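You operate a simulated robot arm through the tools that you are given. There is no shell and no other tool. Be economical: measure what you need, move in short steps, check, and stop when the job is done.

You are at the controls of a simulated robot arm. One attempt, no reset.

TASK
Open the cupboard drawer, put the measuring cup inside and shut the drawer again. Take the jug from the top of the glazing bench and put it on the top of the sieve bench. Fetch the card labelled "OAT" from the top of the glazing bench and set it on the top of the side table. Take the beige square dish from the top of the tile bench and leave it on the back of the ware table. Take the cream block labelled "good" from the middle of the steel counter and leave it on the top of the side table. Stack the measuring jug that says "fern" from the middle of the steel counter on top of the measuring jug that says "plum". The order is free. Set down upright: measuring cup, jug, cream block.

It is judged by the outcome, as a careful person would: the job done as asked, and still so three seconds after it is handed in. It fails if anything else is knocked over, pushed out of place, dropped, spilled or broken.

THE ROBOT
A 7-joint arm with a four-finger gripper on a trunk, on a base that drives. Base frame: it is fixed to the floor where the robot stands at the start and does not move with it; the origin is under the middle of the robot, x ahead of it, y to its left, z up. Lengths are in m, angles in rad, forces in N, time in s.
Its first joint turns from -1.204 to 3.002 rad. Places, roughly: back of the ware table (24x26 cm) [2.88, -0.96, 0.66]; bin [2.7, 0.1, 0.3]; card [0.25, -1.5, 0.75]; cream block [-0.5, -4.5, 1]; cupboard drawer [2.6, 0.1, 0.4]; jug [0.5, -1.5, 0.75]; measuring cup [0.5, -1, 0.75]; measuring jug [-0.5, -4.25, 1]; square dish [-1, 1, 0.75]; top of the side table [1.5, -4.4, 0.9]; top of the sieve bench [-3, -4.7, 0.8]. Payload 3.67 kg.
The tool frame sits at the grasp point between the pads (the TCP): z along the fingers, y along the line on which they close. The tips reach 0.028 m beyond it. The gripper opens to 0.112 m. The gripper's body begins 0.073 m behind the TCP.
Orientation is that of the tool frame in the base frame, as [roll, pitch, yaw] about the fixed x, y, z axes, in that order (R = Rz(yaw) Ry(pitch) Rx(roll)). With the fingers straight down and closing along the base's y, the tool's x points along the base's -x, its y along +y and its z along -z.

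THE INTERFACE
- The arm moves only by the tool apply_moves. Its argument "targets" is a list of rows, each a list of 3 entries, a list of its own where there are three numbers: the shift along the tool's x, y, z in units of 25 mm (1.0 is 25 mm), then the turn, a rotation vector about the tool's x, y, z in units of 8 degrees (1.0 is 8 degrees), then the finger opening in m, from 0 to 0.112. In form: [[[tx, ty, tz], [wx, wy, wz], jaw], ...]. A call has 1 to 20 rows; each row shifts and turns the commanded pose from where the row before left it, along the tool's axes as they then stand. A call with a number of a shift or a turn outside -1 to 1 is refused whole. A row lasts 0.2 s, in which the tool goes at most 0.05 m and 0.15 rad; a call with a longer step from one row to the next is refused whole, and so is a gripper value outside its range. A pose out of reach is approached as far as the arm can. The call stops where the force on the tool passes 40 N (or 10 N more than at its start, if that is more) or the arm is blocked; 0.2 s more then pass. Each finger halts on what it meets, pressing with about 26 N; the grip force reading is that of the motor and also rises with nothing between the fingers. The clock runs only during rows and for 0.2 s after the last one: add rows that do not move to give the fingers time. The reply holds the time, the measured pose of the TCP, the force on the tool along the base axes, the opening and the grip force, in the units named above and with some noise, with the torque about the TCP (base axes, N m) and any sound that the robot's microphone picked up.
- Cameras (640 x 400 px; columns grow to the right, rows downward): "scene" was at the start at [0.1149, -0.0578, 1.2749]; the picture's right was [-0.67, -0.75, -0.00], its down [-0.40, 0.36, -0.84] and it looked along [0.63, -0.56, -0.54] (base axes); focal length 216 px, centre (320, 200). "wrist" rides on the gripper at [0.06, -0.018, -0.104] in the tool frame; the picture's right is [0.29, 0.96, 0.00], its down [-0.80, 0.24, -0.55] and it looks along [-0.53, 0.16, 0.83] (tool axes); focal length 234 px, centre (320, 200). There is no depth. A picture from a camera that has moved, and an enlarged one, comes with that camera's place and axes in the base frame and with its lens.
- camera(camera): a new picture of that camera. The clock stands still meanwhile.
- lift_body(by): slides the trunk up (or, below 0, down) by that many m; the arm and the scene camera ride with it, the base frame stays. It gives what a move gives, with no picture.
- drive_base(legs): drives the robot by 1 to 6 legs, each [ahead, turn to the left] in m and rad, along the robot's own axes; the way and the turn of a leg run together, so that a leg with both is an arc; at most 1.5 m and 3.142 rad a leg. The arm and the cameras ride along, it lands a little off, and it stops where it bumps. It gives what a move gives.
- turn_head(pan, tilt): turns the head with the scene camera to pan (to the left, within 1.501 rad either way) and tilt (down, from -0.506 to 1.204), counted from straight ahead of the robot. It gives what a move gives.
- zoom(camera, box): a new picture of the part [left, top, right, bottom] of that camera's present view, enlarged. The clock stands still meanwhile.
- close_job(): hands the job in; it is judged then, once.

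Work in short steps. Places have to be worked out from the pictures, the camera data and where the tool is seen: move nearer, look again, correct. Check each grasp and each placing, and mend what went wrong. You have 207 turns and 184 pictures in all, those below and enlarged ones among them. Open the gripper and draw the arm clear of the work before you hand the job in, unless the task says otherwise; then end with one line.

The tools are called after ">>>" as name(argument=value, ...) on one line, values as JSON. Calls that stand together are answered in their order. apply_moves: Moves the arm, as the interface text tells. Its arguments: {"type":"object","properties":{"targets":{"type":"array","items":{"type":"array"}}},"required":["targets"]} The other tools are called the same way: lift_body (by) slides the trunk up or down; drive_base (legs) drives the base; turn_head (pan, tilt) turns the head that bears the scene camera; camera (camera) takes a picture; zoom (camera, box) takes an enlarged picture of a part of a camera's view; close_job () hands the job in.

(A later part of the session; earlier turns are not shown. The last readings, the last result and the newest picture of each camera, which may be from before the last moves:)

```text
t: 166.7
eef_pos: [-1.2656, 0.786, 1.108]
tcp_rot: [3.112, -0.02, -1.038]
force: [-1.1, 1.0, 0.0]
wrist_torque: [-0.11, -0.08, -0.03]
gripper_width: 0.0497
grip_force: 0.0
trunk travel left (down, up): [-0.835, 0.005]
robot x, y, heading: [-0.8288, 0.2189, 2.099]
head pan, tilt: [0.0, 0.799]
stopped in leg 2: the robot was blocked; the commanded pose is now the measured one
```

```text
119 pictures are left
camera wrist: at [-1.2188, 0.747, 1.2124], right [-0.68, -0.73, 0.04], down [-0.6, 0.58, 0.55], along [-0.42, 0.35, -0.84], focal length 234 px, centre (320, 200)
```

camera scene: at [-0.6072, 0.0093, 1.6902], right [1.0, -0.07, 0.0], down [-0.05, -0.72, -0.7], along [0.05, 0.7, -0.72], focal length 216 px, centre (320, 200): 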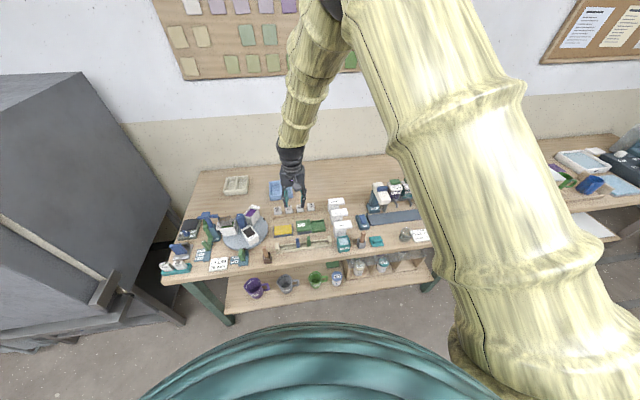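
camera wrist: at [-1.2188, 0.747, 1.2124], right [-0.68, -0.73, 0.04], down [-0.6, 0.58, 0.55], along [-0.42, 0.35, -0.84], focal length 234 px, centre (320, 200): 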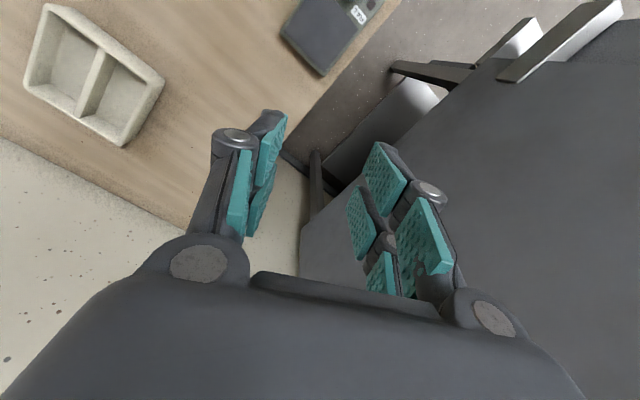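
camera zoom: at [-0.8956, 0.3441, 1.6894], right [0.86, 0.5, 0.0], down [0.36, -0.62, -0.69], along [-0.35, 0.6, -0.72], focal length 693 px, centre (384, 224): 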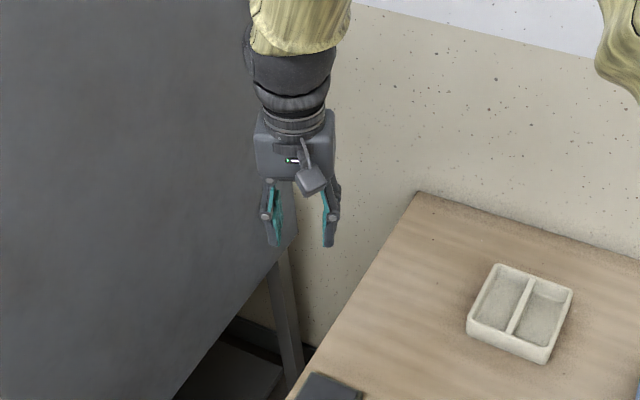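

Base is against the bench; back off 2 cm. Rib at [-1.052,1.056], along ~97°. Turn the tool so it closes across the rib and move above.

>>> drive_base(legs=[[-0.02, 0]])

>>> apply_moves(targets=[[[0, 0, 0], [0, 0, 1], 0.06], [[0, 0, 0], [0, 0, 1], 0.06], [[0, 0, 0], [0, 0, 0.95], 0.06], [[-0.94, -0.86, 0], [0, 0, 0], 0.06], [[-0.94, -0.86, 0], [0, 0, 0], 0.06], [[-0.94, -0.86, 0], [0, 0, 0], 0.06], [[-0.94, -0.86, 0], [0, 0, 0], 0.06], [[-0.94, -0.86, 0], [0, 0, 0], 0.06], [[-0.94, -0.86, 0], [0, 0, 0], 0.06], [[-0.94, -0.86, 0], [0, 0, 0], 0.06], [[-0.94, -0.86, 0], [0, 0, 0], 0.06], [[-0.94, -0.86, 0], [0, 0, 0], 0.06], [[-0.94, -0.86, 0], [0, 0, 0], 0.06], [[-0.94, -0.86, 0], [0, 0, 0], 0.06]])

>>> camera(camera="wrist")

```text
t: 167.5
eef_pos: [-1.2527, 0.7639, 1.1132]
tcp_rot: [3.109, -0.014, -1.038]
force: [0.3, 0.5, 0.5]
wrist_torque: [0.0, 0.02, -0.03]
gripper_width: 0.0498
grip_force: 0.1
trunk travel left (down, up): [-0.835, 0.005]
robot x, y, heading: [-0.8154, 0.203, 2.095]
head pan, tilt: [0.0, 0.799]
```

```text
t: 170.5
eef_pos: [-1.048, 1.0505, 1.0987]
tcp_rot: [3.117, -0.029, -1.451]
force: [-0.3, -0.1, 0.1]
wrist_torque: [-0.01, 0.04, -0.01]
gripper_width: 0.0598
grip_force: 0.2
trunk travel left (down, up): [-0.835, 0.005]
robot x, y, heading: [-0.8118, 0.2063, 2.094]
head pan, tilt: [0.0, 0.799]
```

```text
118 pictures are left
camera wrist: at [-1.021, 0.9968, 1.2039], right [-0.92, -0.4, 0.03], down [-0.32, 0.78, 0.54], along [-0.24, 0.48, -0.84], focal length 234 px, centre (320, 200)
```

wrist: 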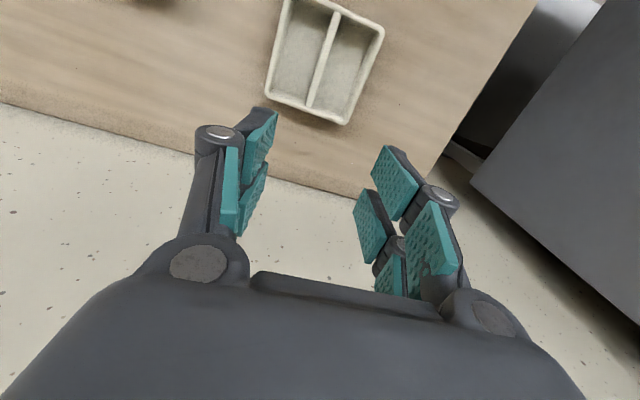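

Wrist view puts the rib nearer y≈1.01. Descend partway, aiming at y≈1.02, and look again.

>>> apply_moves(targets=[[[0.5, 0, 1], [0, 0.1, 0], 0.06], [[0.6, 0, 1], [0, 0.1, 0], 0.06], [[0, 0, 1], [0, 0, 0], 0.06], [[0, 0, 1], [0, 0, 0], 0.06], [[0, 0, 1], [0, 0, 0], 0.06], [[0, 0, 1], [0, 0, 0], 0.06], [[0, 0, 1], [0, 0, 0], 0.06]])

>>> camera(camera="wrist")

>>> zoom(camera="scene", box=[280, 160, 440, 260])

```text
t: 172.1
eef_pos: [-1.0464, 1.013, 0.9235]
tcp_rot: [3.117, -0.054, -1.448]
force: [-0.5, 0.5, -0.2]
wrist_torque: [-0.02, 0.02, 0.01]
gripper_width: 0.0598
grip_force: 0.1
trunk travel left (down, up): [-0.835, 0.005]
robot x, y, heading: [-0.8116, 0.2012, 2.099]
head pan, tilt: [0.0, 0.799]
```

```text
117 pictures are left
camera wrist: at [-1.0213, 0.9616, 1.0303], right [-0.92, -0.4, 0.04], down [-0.32, 0.79, 0.52], along [-0.24, 0.46, -0.86], focal length 234 px, centre (320, 200)
```

wrist: 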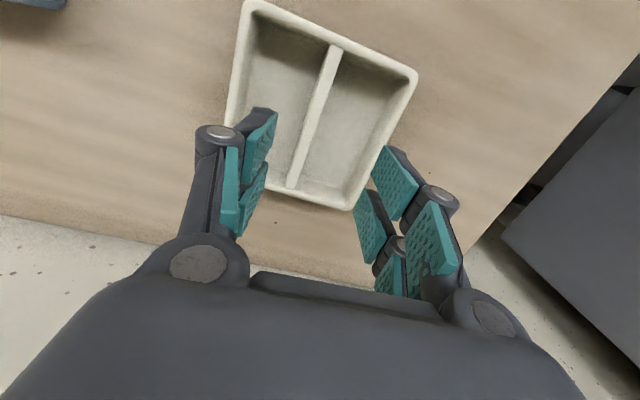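

```text
4.00 times, centred on (360, 210) of scene
camera zoom: at [-0.8813, 0.3211, 1.6902], right [0.86, 0.5, 0.0], down [0.36, -0.62, -0.7], along [-0.35, 0.6, -0.72], focal length 866 px, centre (160, 160)
```

zoom: 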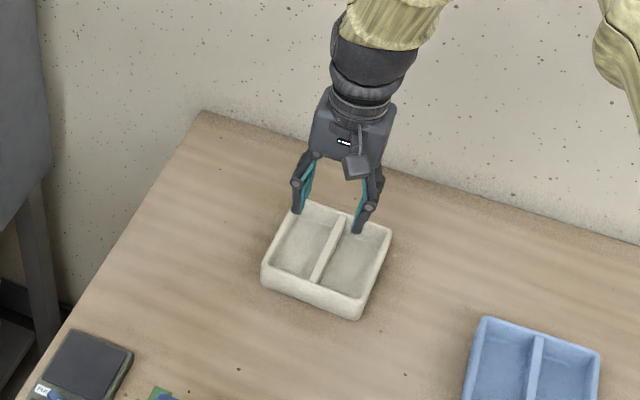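

Rib centered below the tool. Descend to z≈0.80 and close.

>>> apply_moves(targets=[[[0, 0, 1], [0, 0, 0], 0.06], [[0, 0, 1], [0, 0, 0], 0.06], [[0, 0, 1], [0, 0, 0], 0.06], [[0, 0, 1], [0, 0, 0], 0.06], [[0, 0, 0.5], [0, 0, 0], 0.06], [[0, 0, 0.3], [0, 0, 0], 0.06]])

>>> camera(camera="wrist")

>>> zoom(camera="scene", box=[320, 180, 400, 230])

```text
t: 173.1
eef_pos: [-1.0494, 1.0083, 0.8332]
tcp_rot: [3.117, -0.05, -1.451]
force: [3.6, -9.8, 18.0]
wrist_torque: [0.11, -0.51, -0.32]
gripper_width: 0.0651
grip_force: 3.8
trunk travel left (down, up): [-0.835, 0.005]
robot x, y, heading: [-0.8117, 0.2029, 2.096]
head pan, tilt: [0.0, 0.799]
stopped in row 5: the force on the tool passed its limit at 54 N (the readings are from after the stop); the commanded pose is now the measured one
```

```text
115 pictures are left
camera wrist: at [-1.0229, 0.9569, 0.9389], right [-0.92, -0.4, 0.04], down [-0.32, 0.79, 0.52], along [-0.24, 0.46, -0.85], focal length 234 px, centre (320, 200)
```

wrist: 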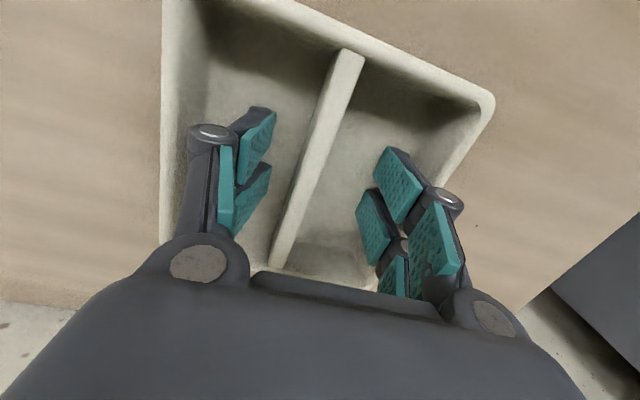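

```text
8.00 times, centred on (360, 205) of scene
camera zoom: at [-0.88, 0.3176, 1.6907], right [0.86, 0.5, 0.0], down [0.36, -0.62, -0.7], along [-0.35, 0.6, -0.72], focal length 1732 px, centre (0, 160)
```

zoom: 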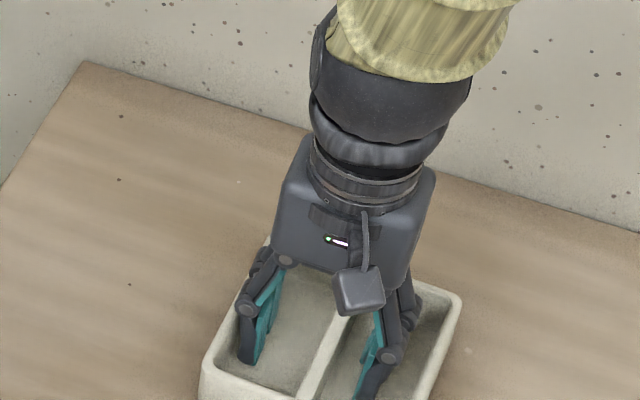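

Fingertips touch the dish floor, straddling the rib. Raise slightly, shift 1 cm toward center, close.

>>> apply_moves(targets=[[[0, 0, -0.2], [0, 0, 0], 0.06], [[0.5, 0, 0], [0, 0, 0], 0.05], [[0, 0, 0], [0, 0, 0], 0.03], [[0, 0, 0], [0, 0, 0], 0.0], [[0, 0, 0], [0, 0, 0], 0.0], [[0, 0, 0], [0, 0, 0], 0.0]])

>>> camera(camera="wrist")

```text
t: 174.5
eef_pos: [-1.0474, 0.9974, 0.8363]
tcp_rot: [3.118, -0.053, -1.45]
force: [3.1, -0.3, 1.9]
wrist_torque: [-0.46, -0.24, 0.18]
gripper_width: 0.0101
grip_force: 26.5
trunk travel left (down, up): [-0.835, 0.005]
robot x, y, heading: [-0.812, 0.2091, 2.099]
head pan, tilt: [0.0, 0.799]
```

```text
113 pictures are left
camera wrist: at [-1.0217, 0.9448, 0.942], right [-0.92, -0.4, 0.04], down [-0.32, 0.79, 0.52], along [-0.24, 0.46, -0.85], focal length 234 px, centre (320, 200)
```

wrist: 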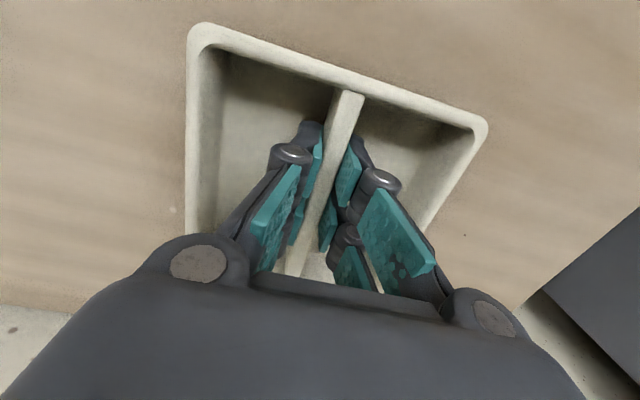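

Rib gripped. Lift.

>>> apply_moves(targets=[[[0, 0, -0.3], [0, 0, 0], 0], [[0, 0, -0.5], [0, 0, 0], 0], [[0, 0, -0.7], [0, 0, 0], 0], [[0, 0, -0.8], [0, 0, 0], 0], [[0, 0, -0.8], [0, 0, 0], 0], [[0, 0, -0.8], [0, 0, 0], 0], [[0, 0, -0.8], [0, 0, 0], 0], [[0, 0, -0.8], [0, 0, 0], 0]])

>>> camera(camera="scene")

```text
t: 176.3
eef_pos: [-1.0423, 1.0054, 0.9718]
tcp_rot: [3.117, -0.051, -1.45]
force: [1.2, 0.1, -6.1]
wrist_torque: [-0.04, 0.01, -0.01]
gripper_width: 0.0099
grip_force: 25.7
trunk travel left (down, up): [-0.835, 0.005]
robot x, y, heading: [-0.8117, 0.2076, 2.102]
head pan, tilt: [0.0, 0.799]
```

```text
112 pictures are left
camera scene: at [-0.8809, 0.3196, 1.6902], right [0.86, 0.5, 0.0], down [0.36, -0.62, -0.7], along [-0.35, 0.6, -0.72], focal length 216 px, centre (320, 200)
```

scene: 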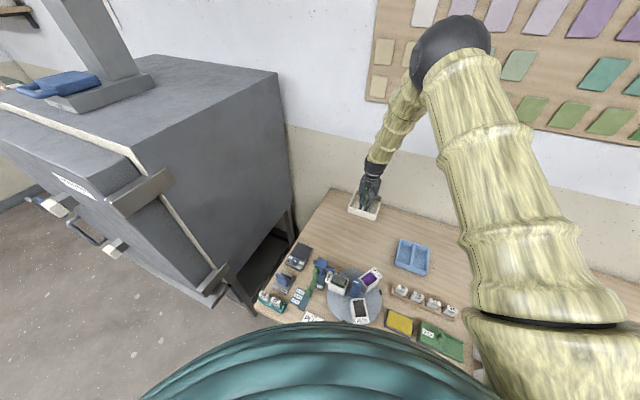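

Dish lifted. Retract and raise the arm, then drive back and around toward the ware table.

>>> apply_moves(targets=[[[1, 0, -1], [0, 0, 0], 0], [[1, 0, -1], [0, 0, 0], 0], [[1, 0, -1], [0, 0, 0], 0], [[1, 0, -1], [0, 0, 0], 0], [[1, 0, -0.5], [0, 0, 0], 0]])

>>> drive_base(legs=[[-0.35, 0], [0, -2.1]])

>>> camera(camera="scene")

```text
t: 177.5
eef_pos: [-1.0268, 0.8861, 1.095]
tcp_rot: [3.117, -0.049, -1.45]
force: [-1.0, -1.3, -5.8]
wrist_torque: [-0.04, -0.01, 0.03]
gripper_width: 0.01
grip_force: 25.8
trunk travel left (down, up): [-0.835, 0.005]
robot x, y, heading: [-0.8084, 0.2034, 2.105]
head pan, tilt: [0.0, 0.799]
```

```text
t: 184.8
eef_pos: [0.0592, -0.2622, 1.0938]
tcp_rot: [3.116, -0.053, 2.727]
force: [0.8, -0.7, -5.7]
wrist_torque: [0.02, 0.04, 0.01]
gripper_width: 0.0101
grip_force: 25.2
trunk travel left (down, up): [-0.835, 0.005]
robot x, y, heading: [-0.6338, -0.098, -0.007]
head pan, tilt: [0.0, 0.799]
```

```text
111 pictures are left
camera scene: at [-0.5073, -0.0971, 1.6901], right [-0.01, -1.0, 0.0], down [-0.72, 0.0, -0.7], along [0.7, 0.0, -0.72], focal length 216 px, centre (320, 200)
```

scene: 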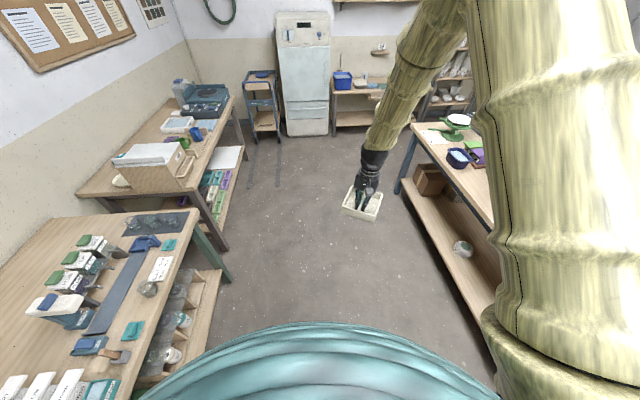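

Dish is held level. Drive to in front of the ware table.

>>> drive_base(legs=[[1.0, 0], [0.93, 0], [0, -0.89], [1.05, 0], [0, 0.89]])

>>> camera(camera="scene")

>>> camera(camera="wrist")

```text
t: 203.9
eef_pos: [2.6259, -1.1177, 1.0934]
tcp_rot: [3.117, -0.05, 2.693]
force: [-0.3, 0.6, -5.3]
wrist_torque: [-0.01, 0.07, 0.02]
gripper_width: 0.0098
grip_force: 26.5
trunk travel left (down, up): [-0.835, 0.005]
robot x, y, heading: [1.9339, -0.9313, -0.04]
head pan, tilt: [0.0, 0.799]
```

```text
110 pictures are left
camera scene: at [2.0652, -0.9348, 1.6901], right [-0.04, -1.0, 0.0], down [-0.72, 0.03, -0.7], along [0.7, -0.03, -0.72], focal length 216 px, centre (320, 200)
```

scene: 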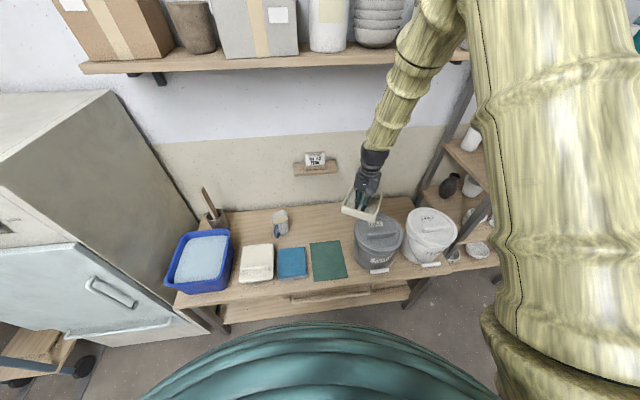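

```text
109 pictures are left
camera wrist: at [2.5675, -1.1127, 1.2001], right [0.16, 0.99, 0.04], down [0.84, -0.15, 0.52], along [0.52, -0.05, -0.85], focal length 234 px, centre (320, 200)
```

wrist: 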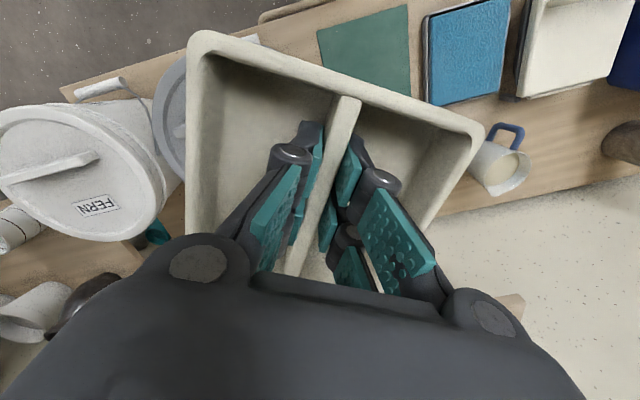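

Free back area is behind the green mat at ~[2.87,-0.95]. Square the dish and move it above that spot.

>>> apply_moves(targets=[[[0, 0, 0], [0, 0, -1], 0], [[0, 0, 0], [0, 0, -1], 0], [[0, 0, 0], [0, 0.3, -1], 0], [[0, 0, 0], [0, 0, -0.2], 0], [[-0.88, 0.61, 0], [0, 0, 0], 0], [[-0.88, 0.61, 0], [0, 0, 0], 0], [[-0.88, 0.61, 0], [0, 0, 0], 0], [[-0.88, 0.61, 0], [0, 0, 0], 0], [[-0.88, 0.61, 0], [0, 0, 0], 0], [[-0.88, 0.61, 0], [0, 0, 0], 0], [[-0.88, 0.61, 0], [0, 0, 0], 0], [[-0.88, 0.61, 0], [0, 0, 0], 0], [[-0.88, 0.61, 0], [0, 0, 0], 0], [[-0.88, 0.61, 0], [0, 0, 0], 0], [[-0.88, 0.61, 0], [0, 0, 0], 0]])

>>> camera(camera="scene")

>>> camera(camera="wrist")

```text
t: 207.1
eef_pos: [2.8713, -0.9494, 1.0831]
tcp_rot: [3.094, -0.079, -3.138]
force: [0.7, -0.2, -5.4]
wrist_torque: [-0.04, 0.06, 0.01]
gripper_width: 0.0098
grip_force: 25.7
trunk travel left (down, up): [-0.835, 0.005]
robot x, y, heading: [1.9396, -0.933, -0.041]
head pan, tilt: [0.0, 0.799]
```

```text
108 pictures are left
camera scene: at [2.0669, -0.9336, 1.69], right [-0.04, -1.0, 0.0], down [-0.72, 0.03, -0.7], along [0.7, -0.03, -0.72], focal length 216 px, centre (320, 200)
```

scene: 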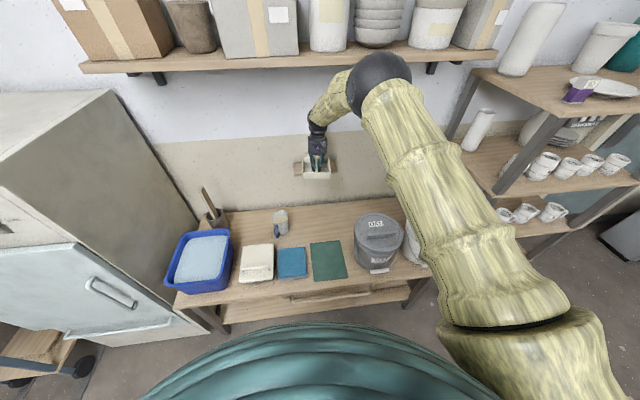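

```text
107 pictures are left
camera wrist: at [2.8191, -0.9734, 1.1885], right [-0.28, 0.96, 0.07], down [0.84, 0.21, 0.5], along [0.46, 0.2, -0.86], focal length 234 px, centre (320, 200)
```

wrist: 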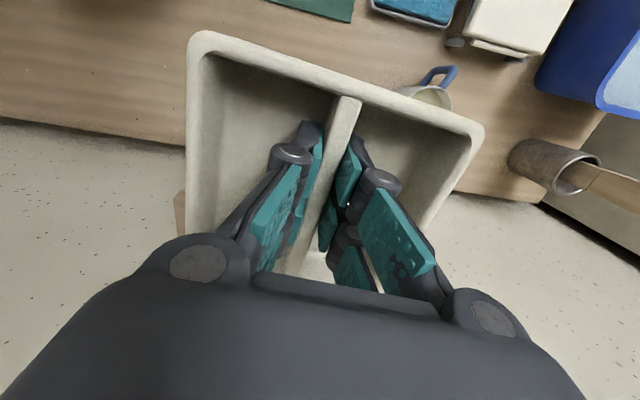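

Shift 2 cm away from the wall shelf for clearance, then lower.

>>> apply_moves(targets=[[[0.5, -0.3, 0], [0, 0, 0], 0], [[0.5, 0, 0], [0, 0, 0], 0]])

>>> lift_body(by=-0.3)

>>> camera(camera="scene")

>>> camera(camera="wrist")

```text
t: 207.7
eef_pos: [2.8437, -0.9562, 1.0846]
tcp_rot: [3.095, -0.079, -3.14]
force: [-0.8, 0.6, -5.9]
wrist_torque: [-0.04, 0.08, 0.02]
gripper_width: 0.01
grip_force: 26.6
trunk travel left (down, up): [-0.835, 0.005]
robot x, y, heading: [1.938, -0.9311, -0.037]
head pan, tilt: [0.0, 0.799]
```

```text
t: 210.7
eef_pos: [2.8432, -0.9574, 0.7854]
tcp_rot: [3.094, -0.079, -3.139]
force: [-0.7, -0.1, -4.7]
wrist_torque: [-0.02, 0.06, 0.01]
gripper_width: 0.01
grip_force: 26.0
trunk travel left (down, up): [-0.535, 0.305]
robot x, y, heading: [1.9346, -0.9309, -0.038]
head pan, tilt: [0.0, 0.799]
```

```text
106 pictures are left
camera scene: at [2.065, -0.9344, 1.3902], right [-0.04, -1.0, 0.0], down [-0.72, 0.03, -0.7], along [0.7, -0.03, -0.72], focal length 216 px, centre (320, 200)
```

scene: 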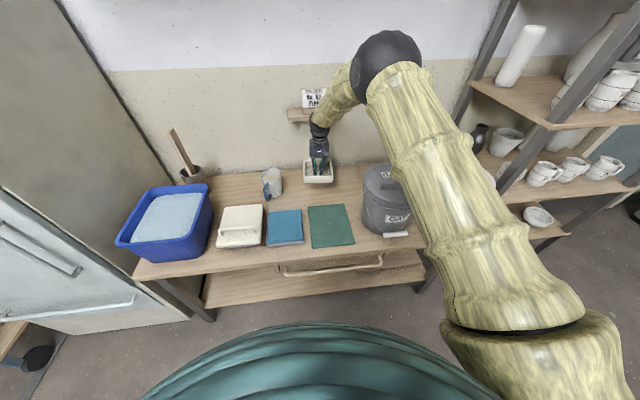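

```text
105 pictures are left
camera wrist: at [2.791, -0.9807, 0.8914], right [-0.29, 0.96, 0.07], down [0.84, 0.21, 0.5], along [0.46, 0.2, -0.86], focal length 234 px, centre (320, 200)
```

wrist: 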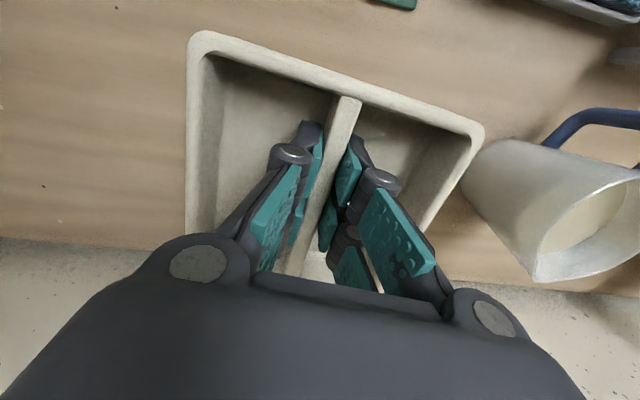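

Clear of the jug. Lower slowly to contact.

>>> apply_moves(targets=[[[0, 0, 0.5], [0, 0, 0], 0], [[0, 0, 0.5], [0, 0, 0], 0], [[0, 0, 0.5], [0, 0, 0], 0], [[0, 0, 0.4], [0, 0, 0], 0], [[0, 0, 0.2], [0, 0, 0], 0], [[0, 0, 0.2], [0, 0, 0], 0], [[0, 0, 0.2], [0, 0, 0], 0], [[0, 0, 0.2], [0, 0, 0], 0]])

```text
t: 212.5
eef_pos: [2.8387, -0.9534, 0.7174]
tcp_rot: [3.093, -0.079, -3.14]
force: [-0.6, -0.9, -5.6]
wrist_torque: [-0.02, 0.07, -0.02]
gripper_width: 0.01
grip_force: 25.7
trunk travel left (down, up): [-0.535, 0.305]
robot x, y, heading: [1.934, -0.928, -0.038]
head pan, tilt: [0.0, 0.799]
```

>>> apply_moves(targets=[[[0, 0, 0.15], [0, 0, 0], 0], [[0, 0, 0.15], [0, 0, 0], 0], [[0, 0, 0.15], [0, 0, 0], 0], [[0, 0, 0.15], [0, 0, 0], 0]])

>>> zoom(camera="scene", box=[260, 120, 380, 195])

```text
t: 213.5
eef_pos: [2.8382, -0.9542, 0.7035]
tcp_rot: [3.094, -0.077, -3.141]
force: [0.0, -0.8, -6.1]
wrist_torque: [-0.01, 0.1, -0.04]
gripper_width: 0.01
grip_force: 25.7
trunk travel left (down, up): [-0.535, 0.305]
robot x, y, heading: [1.9335, -0.933, -0.044]
head pan, tilt: [0.0, 0.799]
```

```text
5.33 times, centred on (320, 158) of scene
camera zoom: at [2.0653, -0.9344, 1.3901], right [-0.04, -1.0, 0.0], down [-0.72, 0.03, -0.7], along [0.7, -0.03, -0.72], focal length 1155 px, centre (320, 427)
```

zoom: 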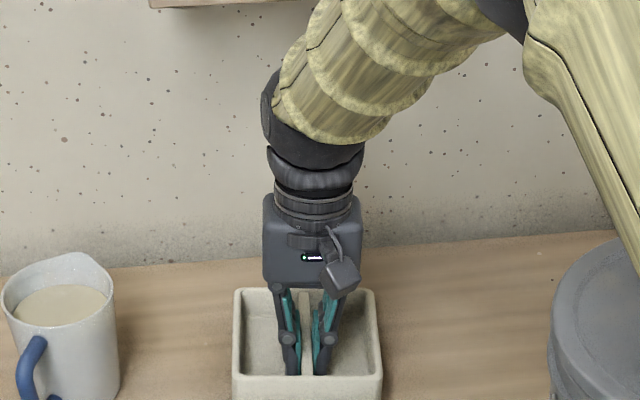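

>>> apply_moves(targets=[[[0, 0, 0.15], [0, 0, 0], 0], [[0, 0, 0.15], [0, 0, 0], 0], [[0, 0, 0.15], [0, 0, 0], 0], [[0, 0, 0.15], [0, 0, 0], 0]])

```text
t: 214.5
eef_pos: [2.84, -0.9538, 0.6969]
tcp_rot: [3.092, -0.066, -3.142]
force: [-1.8, -0.3, 20.2]
wrist_torque: [-0.94, 0.61, -0.2]
gripper_width: 0.0106
grip_force: 26.2
trunk travel left (down, up): [-0.535, 0.305]
robot x, y, heading: [1.9367, -0.9316, -0.037]
head pan, tilt: [0.0, 0.799]
stopped in row 4: the force on the tool passed its limit at 44 N (the readings are from after the stop); the commanded pose is now the measured one
```

Touching down at z≈0.697. Open the fingers within the compartments and lift out.

>>> apply_moves(targets=[[[0, 0, 0], [0, 0, 0], 0.02], [[0, 0, 0], [0, 0, 0], 0.04], [[0, 0, 0], [0, 0, 0], 0.045], [[0, 0, -0.4], [0, 0, 0], 0.045], [[0, 0, -0.8], [0, 0, 0], 0.045], [[0, 0, -0.8], [0, 0, 0], 0.045], [[0, 0, -0.8], [0, 0, 0], 0.045], [[0, 0, -0.8], [0, 0, 0], 0.045], [[0.5, 0, -0.8], [0, 0, 0], 0.045], [[1, 0, -0.8], [0, 0, 0], 0.045], [[1, 0, -0.8], [0, 0, 0], 0.045]])

>>> zoom(camera="scene", box=[220, 100, 420, 225])

```text
t: 216.9
eef_pos: [2.7871, -0.9599, 0.8487]
tcp_rot: [3.093, -0.071, -3.14]
force: [0.2, -0.3, -0.2]
wrist_torque: [0.04, -0.03, 0.04]
gripper_width: 0.0451
grip_force: 0.1
trunk travel left (down, up): [-0.535, 0.305]
robot x, y, heading: [1.9383, -0.9272, -0.037]
head pan, tilt: [0.0, 0.799]
```

```text
3.20 times, centred on (320, 162) of scene
camera zoom: at [2.0637, -0.9342, 1.3903], right [-0.04, -1.0, 0.0], down [-0.72, 0.03, -0.7], along [0.7, -0.03, -0.72], focal length 693 px, centre (320, 320)
```

zoom: 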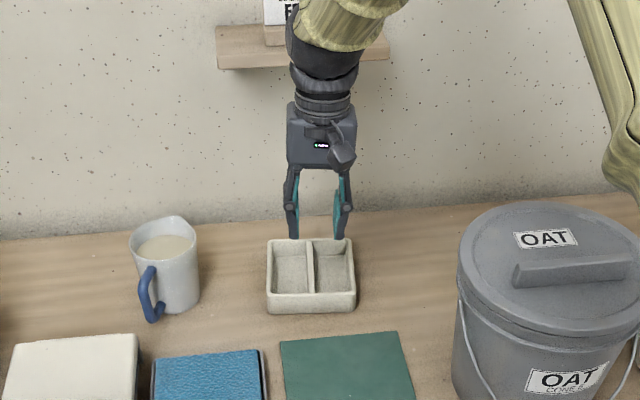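

Dish is placed. Raise and tuck, then drive around the bench end to its south side.

>>> lift_body(by=0.29)

>>> apply_moves(targets=[[[1, 0, 0], [0, -0.4, 0], 0.06], [[1, 0, 0], [0.3, 0, 0], 0.06], [[1, 0, 0], [0, 0, 0], 0.06], [[1, 0, 0], [0, 0, 0], 0.06], [[1, 0, 0], [0, 0, 0], 0.06], [[1, 0, 0], [0, 0, 0], 0.06]])

>>> drive_base(legs=[[-0.1, 0], [0, -1.55]])

>>> turn_head(pan=0.0, tilt=0.5)

>>> camera(camera="scene")

```text
t: 219.8
eef_pos: [2.7874, -0.9601, 1.1369]
tcp_rot: [3.094, -0.071, -3.14]
force: [-0.7, -0.8, -0.1]
wrist_torque: [0.0, -0.01, 0.01]
gripper_width: 0.0454
grip_force: 0.1
trunk travel left (down, up): [-0.825, 0.015]
robot x, y, heading: [1.9331, -0.9311, -0.039]
head pan, tilt: [0.0, 0.799]
```

```text
t: 221.2
eef_pos: [2.6355, -0.9607, 1.1406]
tcp_rot: [3.135, -0.013, 3.139]
force: [-0.5, 0.7, -0.4]
wrist_torque: [0.0, -0.01, -0.01]
gripper_width: 0.0601
grip_force: 0.0
trunk travel left (down, up): [-0.825, 0.015]
robot x, y, heading: [1.9384, -0.9285, -0.036]
head pan, tilt: [0.0, 0.799]
```

```text
t: 226.1
eef_pos: [1.8233, -1.6288, 1.1402]
tcp_rot: [3.134, -0.016, 1.59]
force: [0.4, -0.9, -0.5]
wrist_torque: [-0.01, 0.02, 0.03]
gripper_width: 0.06
grip_force: 0.1
trunk travel left (down, up): [-0.825, 0.015]
robot x, y, heading: [1.8376, -0.9276, -1.594]
head pan, tilt: [0.0, 0.799]
```

```text
t: 226.9
eef_pos: [1.8247, -1.6279, 1.1399]
tcp_rot: [3.135, -0.014, 1.59]
force: [-0.1, 0.2, -0.2]
wrist_torque: [0.0, -0.02, -0.02]
gripper_width: 0.0599
grip_force: 0.0
trunk travel left (down, up): [-0.825, 0.015]
robot x, y, heading: [1.8405, -0.9277, -1.591]
head pan, tilt: [0.0, 0.499]
```

```text
102 pictures are left
camera scene: at [1.8351, -1.0667, 1.7061], right [-1.0, 0.02, 0.0], down [0.01, 0.48, -0.88], along [-0.02, -0.88, -0.48], focal length 216 px, centre (320, 200)
```

scene: 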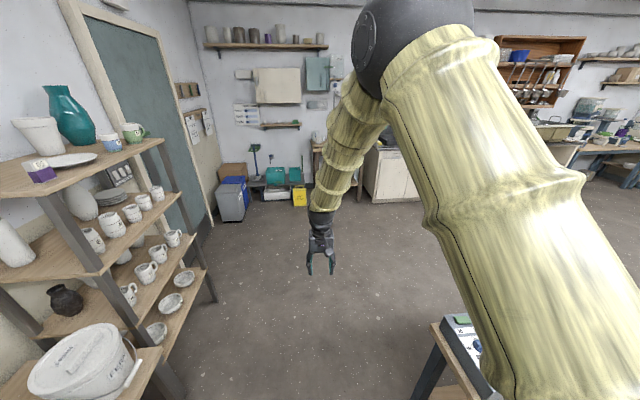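

>>> drive_base(legs=[[1.43, 0], [0, -1.55], [1.35, 0], [0, -1.57]])

>>> turn_head(pan=0.0, tilt=0.7)

>>> camera(camera="scene")

```text
t: 248.2
eef_pos: [0.5044, -1.7143, 1.1396]
tcp_rot: [3.135, -0.015, -1.573]
force: [-0.4, 0.3, 0.7]
wrist_torque: [-0.03, 0.0, 0.01]
gripper_width: 0.0599
grip_force: 0.0
trunk travel left (down, up): [-0.825, 0.015]
robot x, y, heading: [0.47, -2.4161, 1.535]
head pan, tilt: [0.0, 0.499]
```

```text
t: 248.9
eef_pos: [0.5059, -1.7154, 1.1411]
tcp_rot: [3.136, -0.015, -1.572]
force: [0.6, 0.1, 0.4]
wrist_torque: [-0.02, 0.01, 0.01]
gripper_width: 0.0601
grip_force: 0.0
trunk travel left (down, up): [-0.825, 0.015]
robot x, y, heading: [0.4716, -2.4178, 1.532]
head pan, tilt: [0.0, 0.7]
```

```text
101 pictures are left
camera scene: at [0.4781, -2.2789, 1.6885], right [1.0, -0.04, 0.0], down [-0.03, -0.64, -0.77], along [0.03, 0.76, -0.64], focal length 216 px, centre (320, 200)
```

scene: 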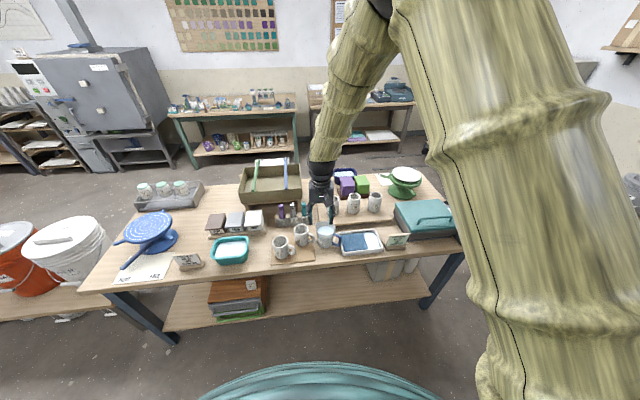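

>>> zoom(camera="scene", box=[150, 180, 310, 290])

>>> zoom(camera="scene", box=[270, 170, 430, 270])

```text
3.64 times, centred on (230, 235) of scene
camera zoom: at [0.4781, -2.2789, 1.6885], right [1.0, -0.04, 0.0], down [-0.03, -0.64, -0.77], along [0.03, 0.76, -0.64], focal length 787 px, centre (647, 73)
```

zoom: 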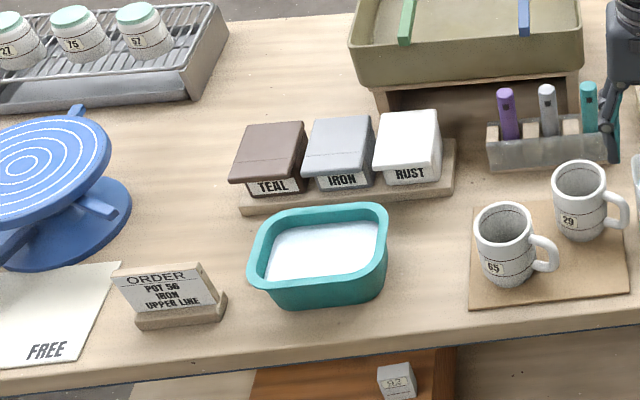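

```text
4.00 times, centred on (350, 220) of scene
camera zoom: at [0.4781, -2.2789, 1.6885], right [1.0, -0.04, 0.0], down [-0.03, -0.64, -0.77], along [0.03, 0.76, -0.64], focal length 866 px, centre (200, 120)
```

zoom: 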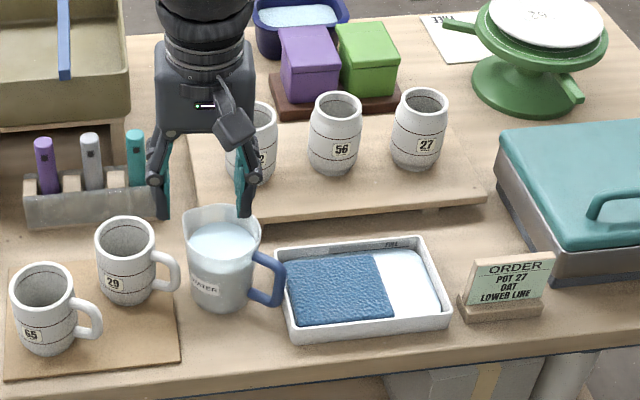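

The card carrying "OAT" seen is at x≈0.91, though the given place is x≈0.25. Look closer around [0.25,-1.5].

>>> zoom(camera="scene", box=[235, 180, 345, 270])

>>> zoom(camera="scene", box=[370, 215, 430, 260])

>>> camera(camera="wrist")

```text
4.44 times, centred on (290, 225) of scene
camera zoom: at [0.4781, -2.2789, 1.6885], right [1.0, -0.04, 0.0], down [-0.03, -0.64, -0.77], along [0.03, 0.76, -0.64], focal length 962 px, centre (453, 89)
```

zoom: 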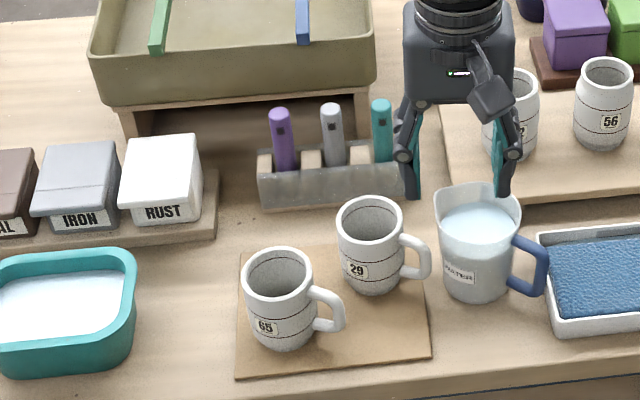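

```text
8.89 times, centred on (400, 238) of scene
camera zoom: at [0.4781, -2.2789, 1.6885], right [1.0, -0.04, 0.0], down [-0.03, -0.64, -0.77], along [0.03, 0.76, -0.64], focal length 1925 px, centre (-391, -133)
```

zoom: 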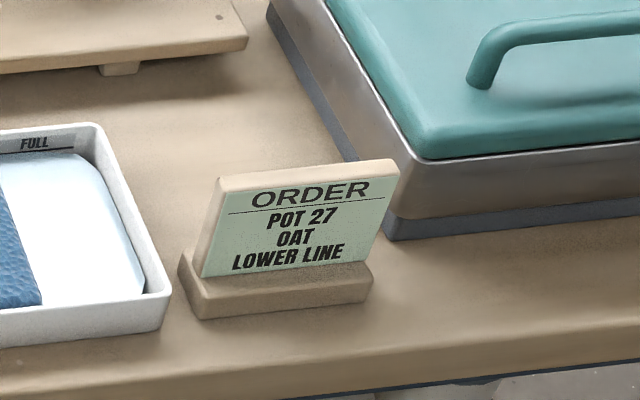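

```text
96 pictures are left
camera wrist: at [0.5227, -1.7739, 1.2443], right [-0.96, -0.29, 0.01], down [-0.23, 0.81, 0.54], along [-0.16, 0.52, -0.84], focal length 234 px, centre (320, 200)
```

wrist: 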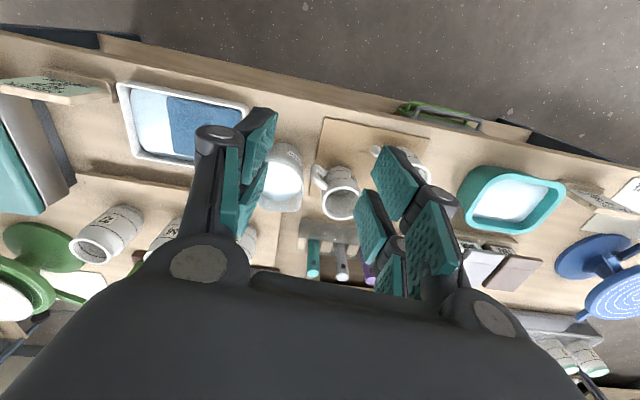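

The card labelled OAT is the green order card at ~[0.91,-1.56] (the given place is just rough). First the water jug at ~[0.535,-1.53], rim z≈0.88. Drive a bit closer and turn the gripper to close along y, avoiding the handle.

>>> drive_base(legs=[[0.22, 0]])

>>> apply_moves(targets=[[[0, 0, 0], [0, 0, 1], 0.112], [[0, 0, 0], [0, 0, 1], 0.112], [[0, 0, 0], [0, 0, 1], 0.112], [[0, 0, 0], [0, 0, 1], 0.112], [[0, 0, 0], [0, 0, 1], 0.112], [[0, 0, 0], [0, 0, 1], 0.112], [[0, 0, 0], [0, 0, 1], 0.112], [[0, 0, 0], [0, 0, 1], 0.112], [[0, 0, 0], [0, 0, 1], 0.112], [[0, 0, 0], [0, 0, 1], 0.112], [[0, 0, 0], [0, 0, 1], 0.112], [[0, 0, 0], [0, 0, 0.25], 0.112]])

>>> camera(camera="wrist")

>>> zoom(camera="scene", box=[250, 200, 410, 300])

```text
t: 250.6
eef_pos: [0.5142, -1.4898, 1.1392]
tcp_rot: [3.136, -0.016, -1.574]
force: [-0.3, -0.2, -0.7]
wrist_torque: [-0.01, -0.02, 0.0]
gripper_width: 0.0603
grip_force: 0.1
trunk travel left (down, up): [-0.825, 0.015]
robot x, y, heading: [0.4851, -2.1906, 1.531]
head pan, tilt: [0.0, 0.7]
```

```text
t: 253.4
eef_pos: [0.5403, -1.4772, 1.1565]
tcp_rot: [-3.121, -0.101, 3.063]
force: [-0.7, 0.0, 0.6]
wrist_torque: [0.03, 0.03, 0.02]
gripper_width: 0.1122
grip_force: 0.0
trunk travel left (down, up): [-0.825, 0.015]
robot x, y, heading: [0.4818, -2.1908, 1.528]
head pan, tilt: [0.0, 0.7]
stopped in row 12: the arm was blocked; the commanded pose is now the measured one
```

```text
95 pictures are left
camera wrist: at [0.49, -1.4887, 1.266], right [-0.21, 0.98, 0.01], down [0.87, 0.18, 0.47], along [0.45, 0.11, -0.88], focal length 234 px, centre (320, 200)
```

wrist: 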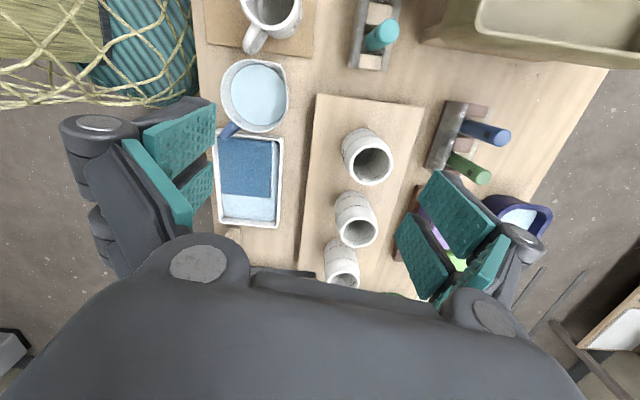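

```text
4.00 times, centred on (330, 250) of scene
camera zoom: at [0.4875, -2.0538, 1.6884], right [1.0, -0.04, 0.0], down [-0.03, -0.64, -0.76], along [0.03, 0.76, -0.64], focal length 866 px, centre (280, 0)
```

zoom: 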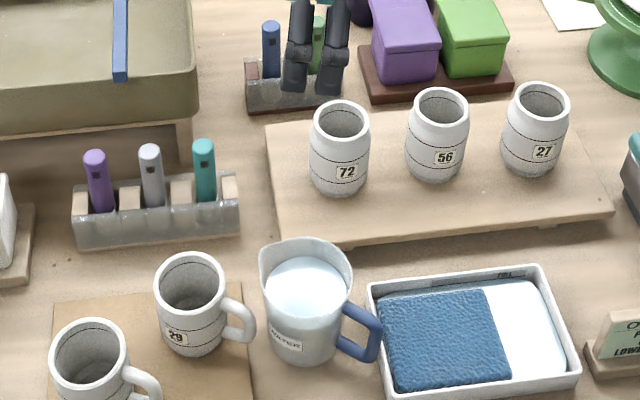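

Jug at ≈[0.533,-1.56], rim ~10 cm, handle pointing SE. Level the tool, move over it and descend to just above the rim.

>>> apply_moves(targets=[[[0, -0.8, 1], [-0.15, -0.4, 0], 0.112], [[0, -0.8, 1], [0, -0.32, 0], 0.112], [[0, -0.8, 1], [0, 0, 0], 0.112], [[0, -0.9, 1], [0, 0, 0], 0.112], [[0, 0, 1], [0, 0, 0], 0.112], [[0, 0, 1], [0, 0, 0], 0.112], [[0, 0, 1], [0, 0, 0], 0.112]])

>>> camera(camera="wrist")

>>> zoom(camera="scene", box=[250, 200, 410, 300])

```text
t: 255.0
eef_pos: [0.5373, -1.5514, 0.9865]
tcp_rot: [-3.137, -0.032, 3.034]
force: [0.4, 0.0, 0.0]
wrist_torque: [-0.02, 0.05, 0.01]
gripper_width: 0.112
grip_force: 0.0
trunk travel left (down, up): [-0.825, 0.015]
robot x, y, heading: [0.4898, -2.1943, 1.531]
head pan, tilt: [0.0, 0.7]
```

```text
93 pictures are left
camera wrist: at [0.4771, -1.563, 1.0925], right [-0.18, 0.98, 0.01], down [0.84, 0.15, 0.53], along [0.52, 0.1, -0.85], focal length 234 px, centre (320, 200)
```

wrist: 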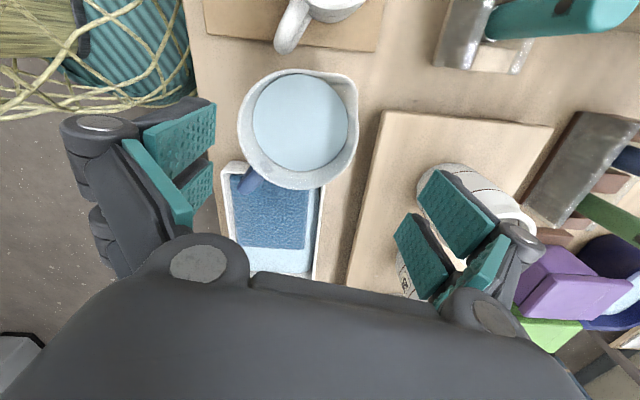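

```text
4.00 times, centred on (330, 250) of scene
camera zoom: at [0.4866, -2.0526, 1.6884], right [1.0, -0.04, 0.0], down [-0.03, -0.64, -0.76], along [0.03, 0.76, -0.64], focal length 866 px, centre (280, 0)
```

zoom: 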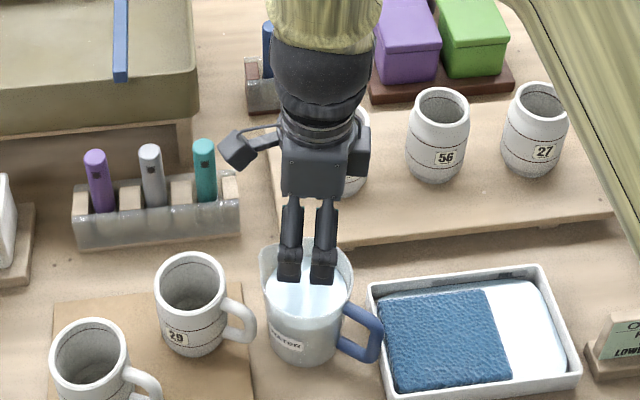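

The spout points NW and handle SE; turn the closing axis ~20° so fingers straddle the round part, re-center and approach the rim.

>>> apply_moves(targets=[[[0, 0, 0], [0, -0.23, 0.9], 0.112], [[0, 0, 0], [0, 0, 1], 0.112], [[0, 0, 0], [0, 0, 0.45], 0.112], [[-0.3, -0.72, 0.5], [0, 0, 0], 0.112], [[0, 0, 0.8], [0, 0, 0], 0.112], [[0, 0, 0.8], [0, 0, 0], 0.112]])

>>> camera(camera="wrist")

>>> zoom(camera="scene", box=[290, 230, 370, 300])

```text
t: 256.4
eef_pos: [0.5351, -1.5762, 0.9327]
tcp_rot: [3.132, 0.027, 2.727]
force: [-0.6, -0.2, -1.6]
wrist_torque: [-0.02, -0.01, 0.0]
gripper_width: 0.1119
grip_force: 0.1
trunk travel left (down, up): [-0.825, 0.015]
robot x, y, heading: [0.4814, -2.1908, 1.535]
head pan, tilt: [0.0, 0.7]
```

```text
91 pictures are left
camera wrist: at [0.4693, -1.5683, 1.0337], right [0.12, 0.99, 0.0], down [0.81, -0.1, 0.58], along [0.57, -0.07, -0.82], focal length 234 px, centre (320, 200)
```

wrist: 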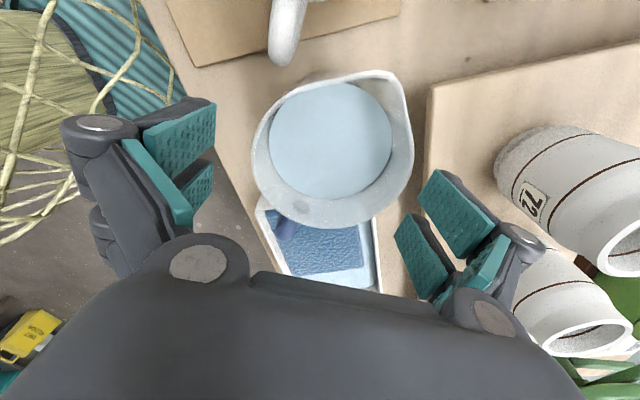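

```text
5.71 times, centred on (330, 265) of scene
camera zoom: at [0.4863, -2.053, 1.6884], right [1.0, -0.04, 0.0], down [-0.03, -0.64, -0.76], along [0.03, 0.76, -0.64], focal length 1237 px, centre (263, -171)
```

zoom: 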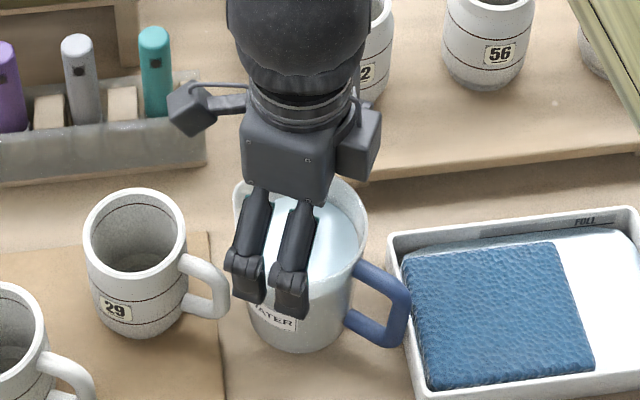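

Fingers straddle the rim with ~6 mm margins. Nudge +y 5 mm and descend 2 cm, then check.

>>> apply_moves(targets=[[[0, 0.2, 0], [0, 0, 0], 0.112], [[0, 0, 0.3], [0, 0, 0], 0.112], [[0, 0, 0.3], [0, 0, 0], 0.112], [[0, 0, 0.3], [0, 0, 0], 0.112]])

>>> camera(camera="wrist")

```text
t: 257.4
eef_pos: [0.5358, -1.5751, 0.9071]
tcp_rot: [3.129, 0.035, 2.737]
force: [0.3, -0.3, -0.7]
wrist_torque: [-0.03, 0.02, 0.0]
gripper_width: 0.1121
grip_force: 0.0
trunk travel left (down, up): [-0.825, 0.015]
robot x, y, heading: [0.4798, -2.1899, 1.53]
head pan, tilt: [0.0, 0.7]
```

```text
89 pictures are left
camera wrist: at [0.4685, -1.5673, 1.0079], right [0.11, 0.99, 0.0], down [0.81, -0.09, 0.58], along [0.58, -0.06, -0.81], focal length 234 px, centre (320, 200)
```

wrist: 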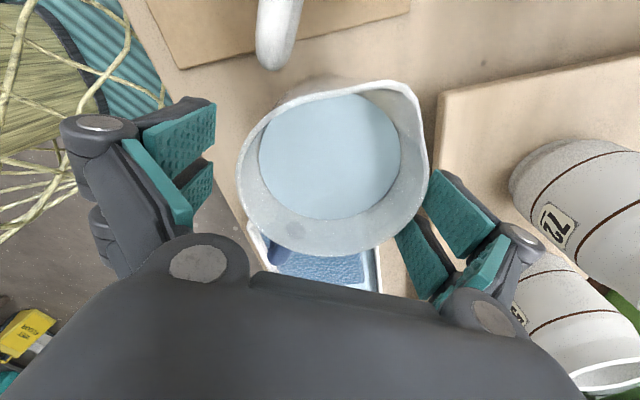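

Right gap is tighter than left; shift toward the right finger and descend in small steps.

>>> apply_moves(targets=[[[0, 0.3, 0], [0, 0, 0], 0.112], [[0, 0, 0.2], [0, 0, 0], 0.112], [[0, 0, 0.2], [0, 0, 0], 0.112]])

>>> camera(camera="wrist")

```text
t: 258.2
eef_pos: [0.5363, -1.5668, 0.8977]
tcp_rot: [3.131, 0.034, 2.738]
force: [-0.7, -1.0, 0.5]
wrist_torque: [-0.02, 0.01, 0.0]
gripper_width: 0.112
grip_force: 0.1
trunk travel left (down, up): [-0.825, 0.015]
robot x, y, heading: [0.4856, -2.192, 1.532]
head pan, tilt: [0.0, 0.7]
```

```text
88 pictures are left
camera wrist: at [0.4711, -1.5593, 0.9986], right [0.11, 0.99, 0.0], down [0.81, -0.09, 0.58], along [0.58, -0.06, -0.81], focal length 234 px, centre (320, 200)
```

wrist: 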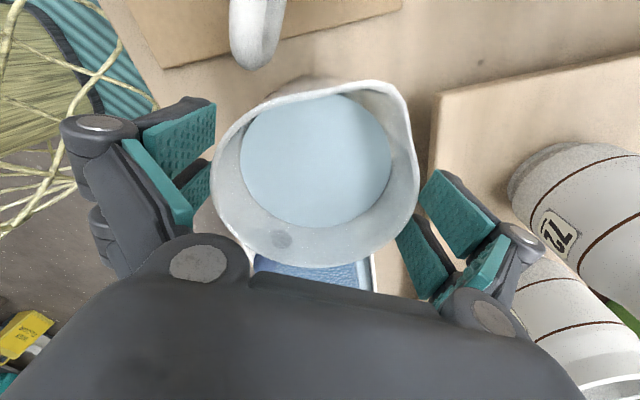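

>>> apply_moves(targets=[[[0, -0.1, 0], [0, 0, 0], 0.112], [[0, 0, 0.25], [0, 0, 0], 0.112], [[0, 0, 0.25], [0, 0, 0], 0.112], [[0, 0, 0.2], [0, 0, 0], 0.112]])

>>> camera(camera="wrist")

>>> zoom(camera="scene", box=[290, 230, 370, 300])

```text
t: 259.2
eef_pos: [0.5384, -1.5686, 0.8796]
tcp_rot: [3.129, 0.033, 2.737]
force: [0.3, -0.4, -0.3]
wrist_torque: [-0.04, 0.0, 0.01]
gripper_width: 0.1121
grip_force: 0.1
trunk travel left (down, up): [-0.825, 0.015]
robot x, y, heading: [0.4829, -2.1885, 1.526]
head pan, tilt: [0.0, 0.7]
```

```text
87 pictures are left
camera wrist: at [0.4711, -1.5618, 0.9803], right [0.11, 0.99, 0.0], down [0.81, -0.09, 0.58], along [0.58, -0.06, -0.81], focal length 234 px, centre (320, 200)
```

wrist: 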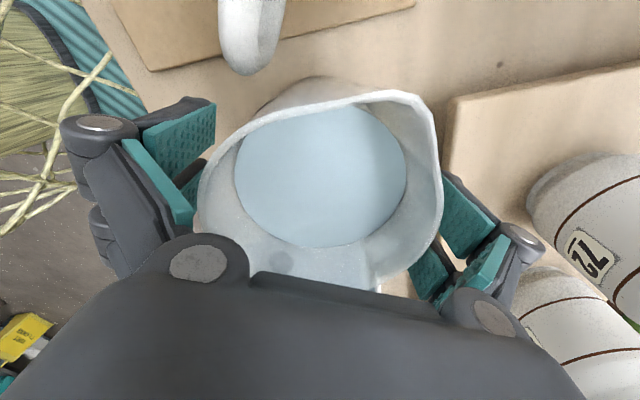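

```text
5.71 times, centred on (330, 265) of scene
camera zoom: at [0.487, -2.0537, 1.6884], right [1.0, -0.04, 0.0], down [-0.03, -0.64, -0.76], along [0.03, 0.76, -0.64], focal length 1237 px, centre (263, -171)
```

zoom: 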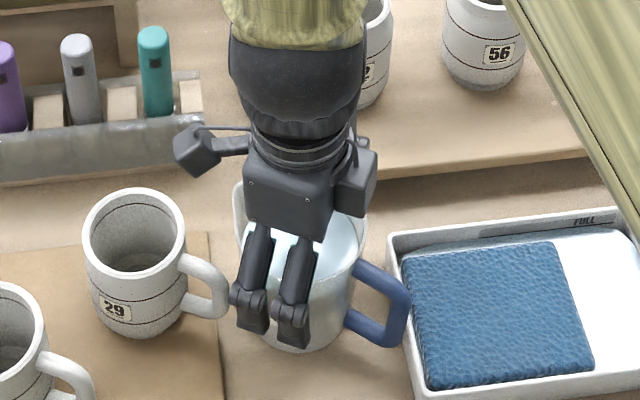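

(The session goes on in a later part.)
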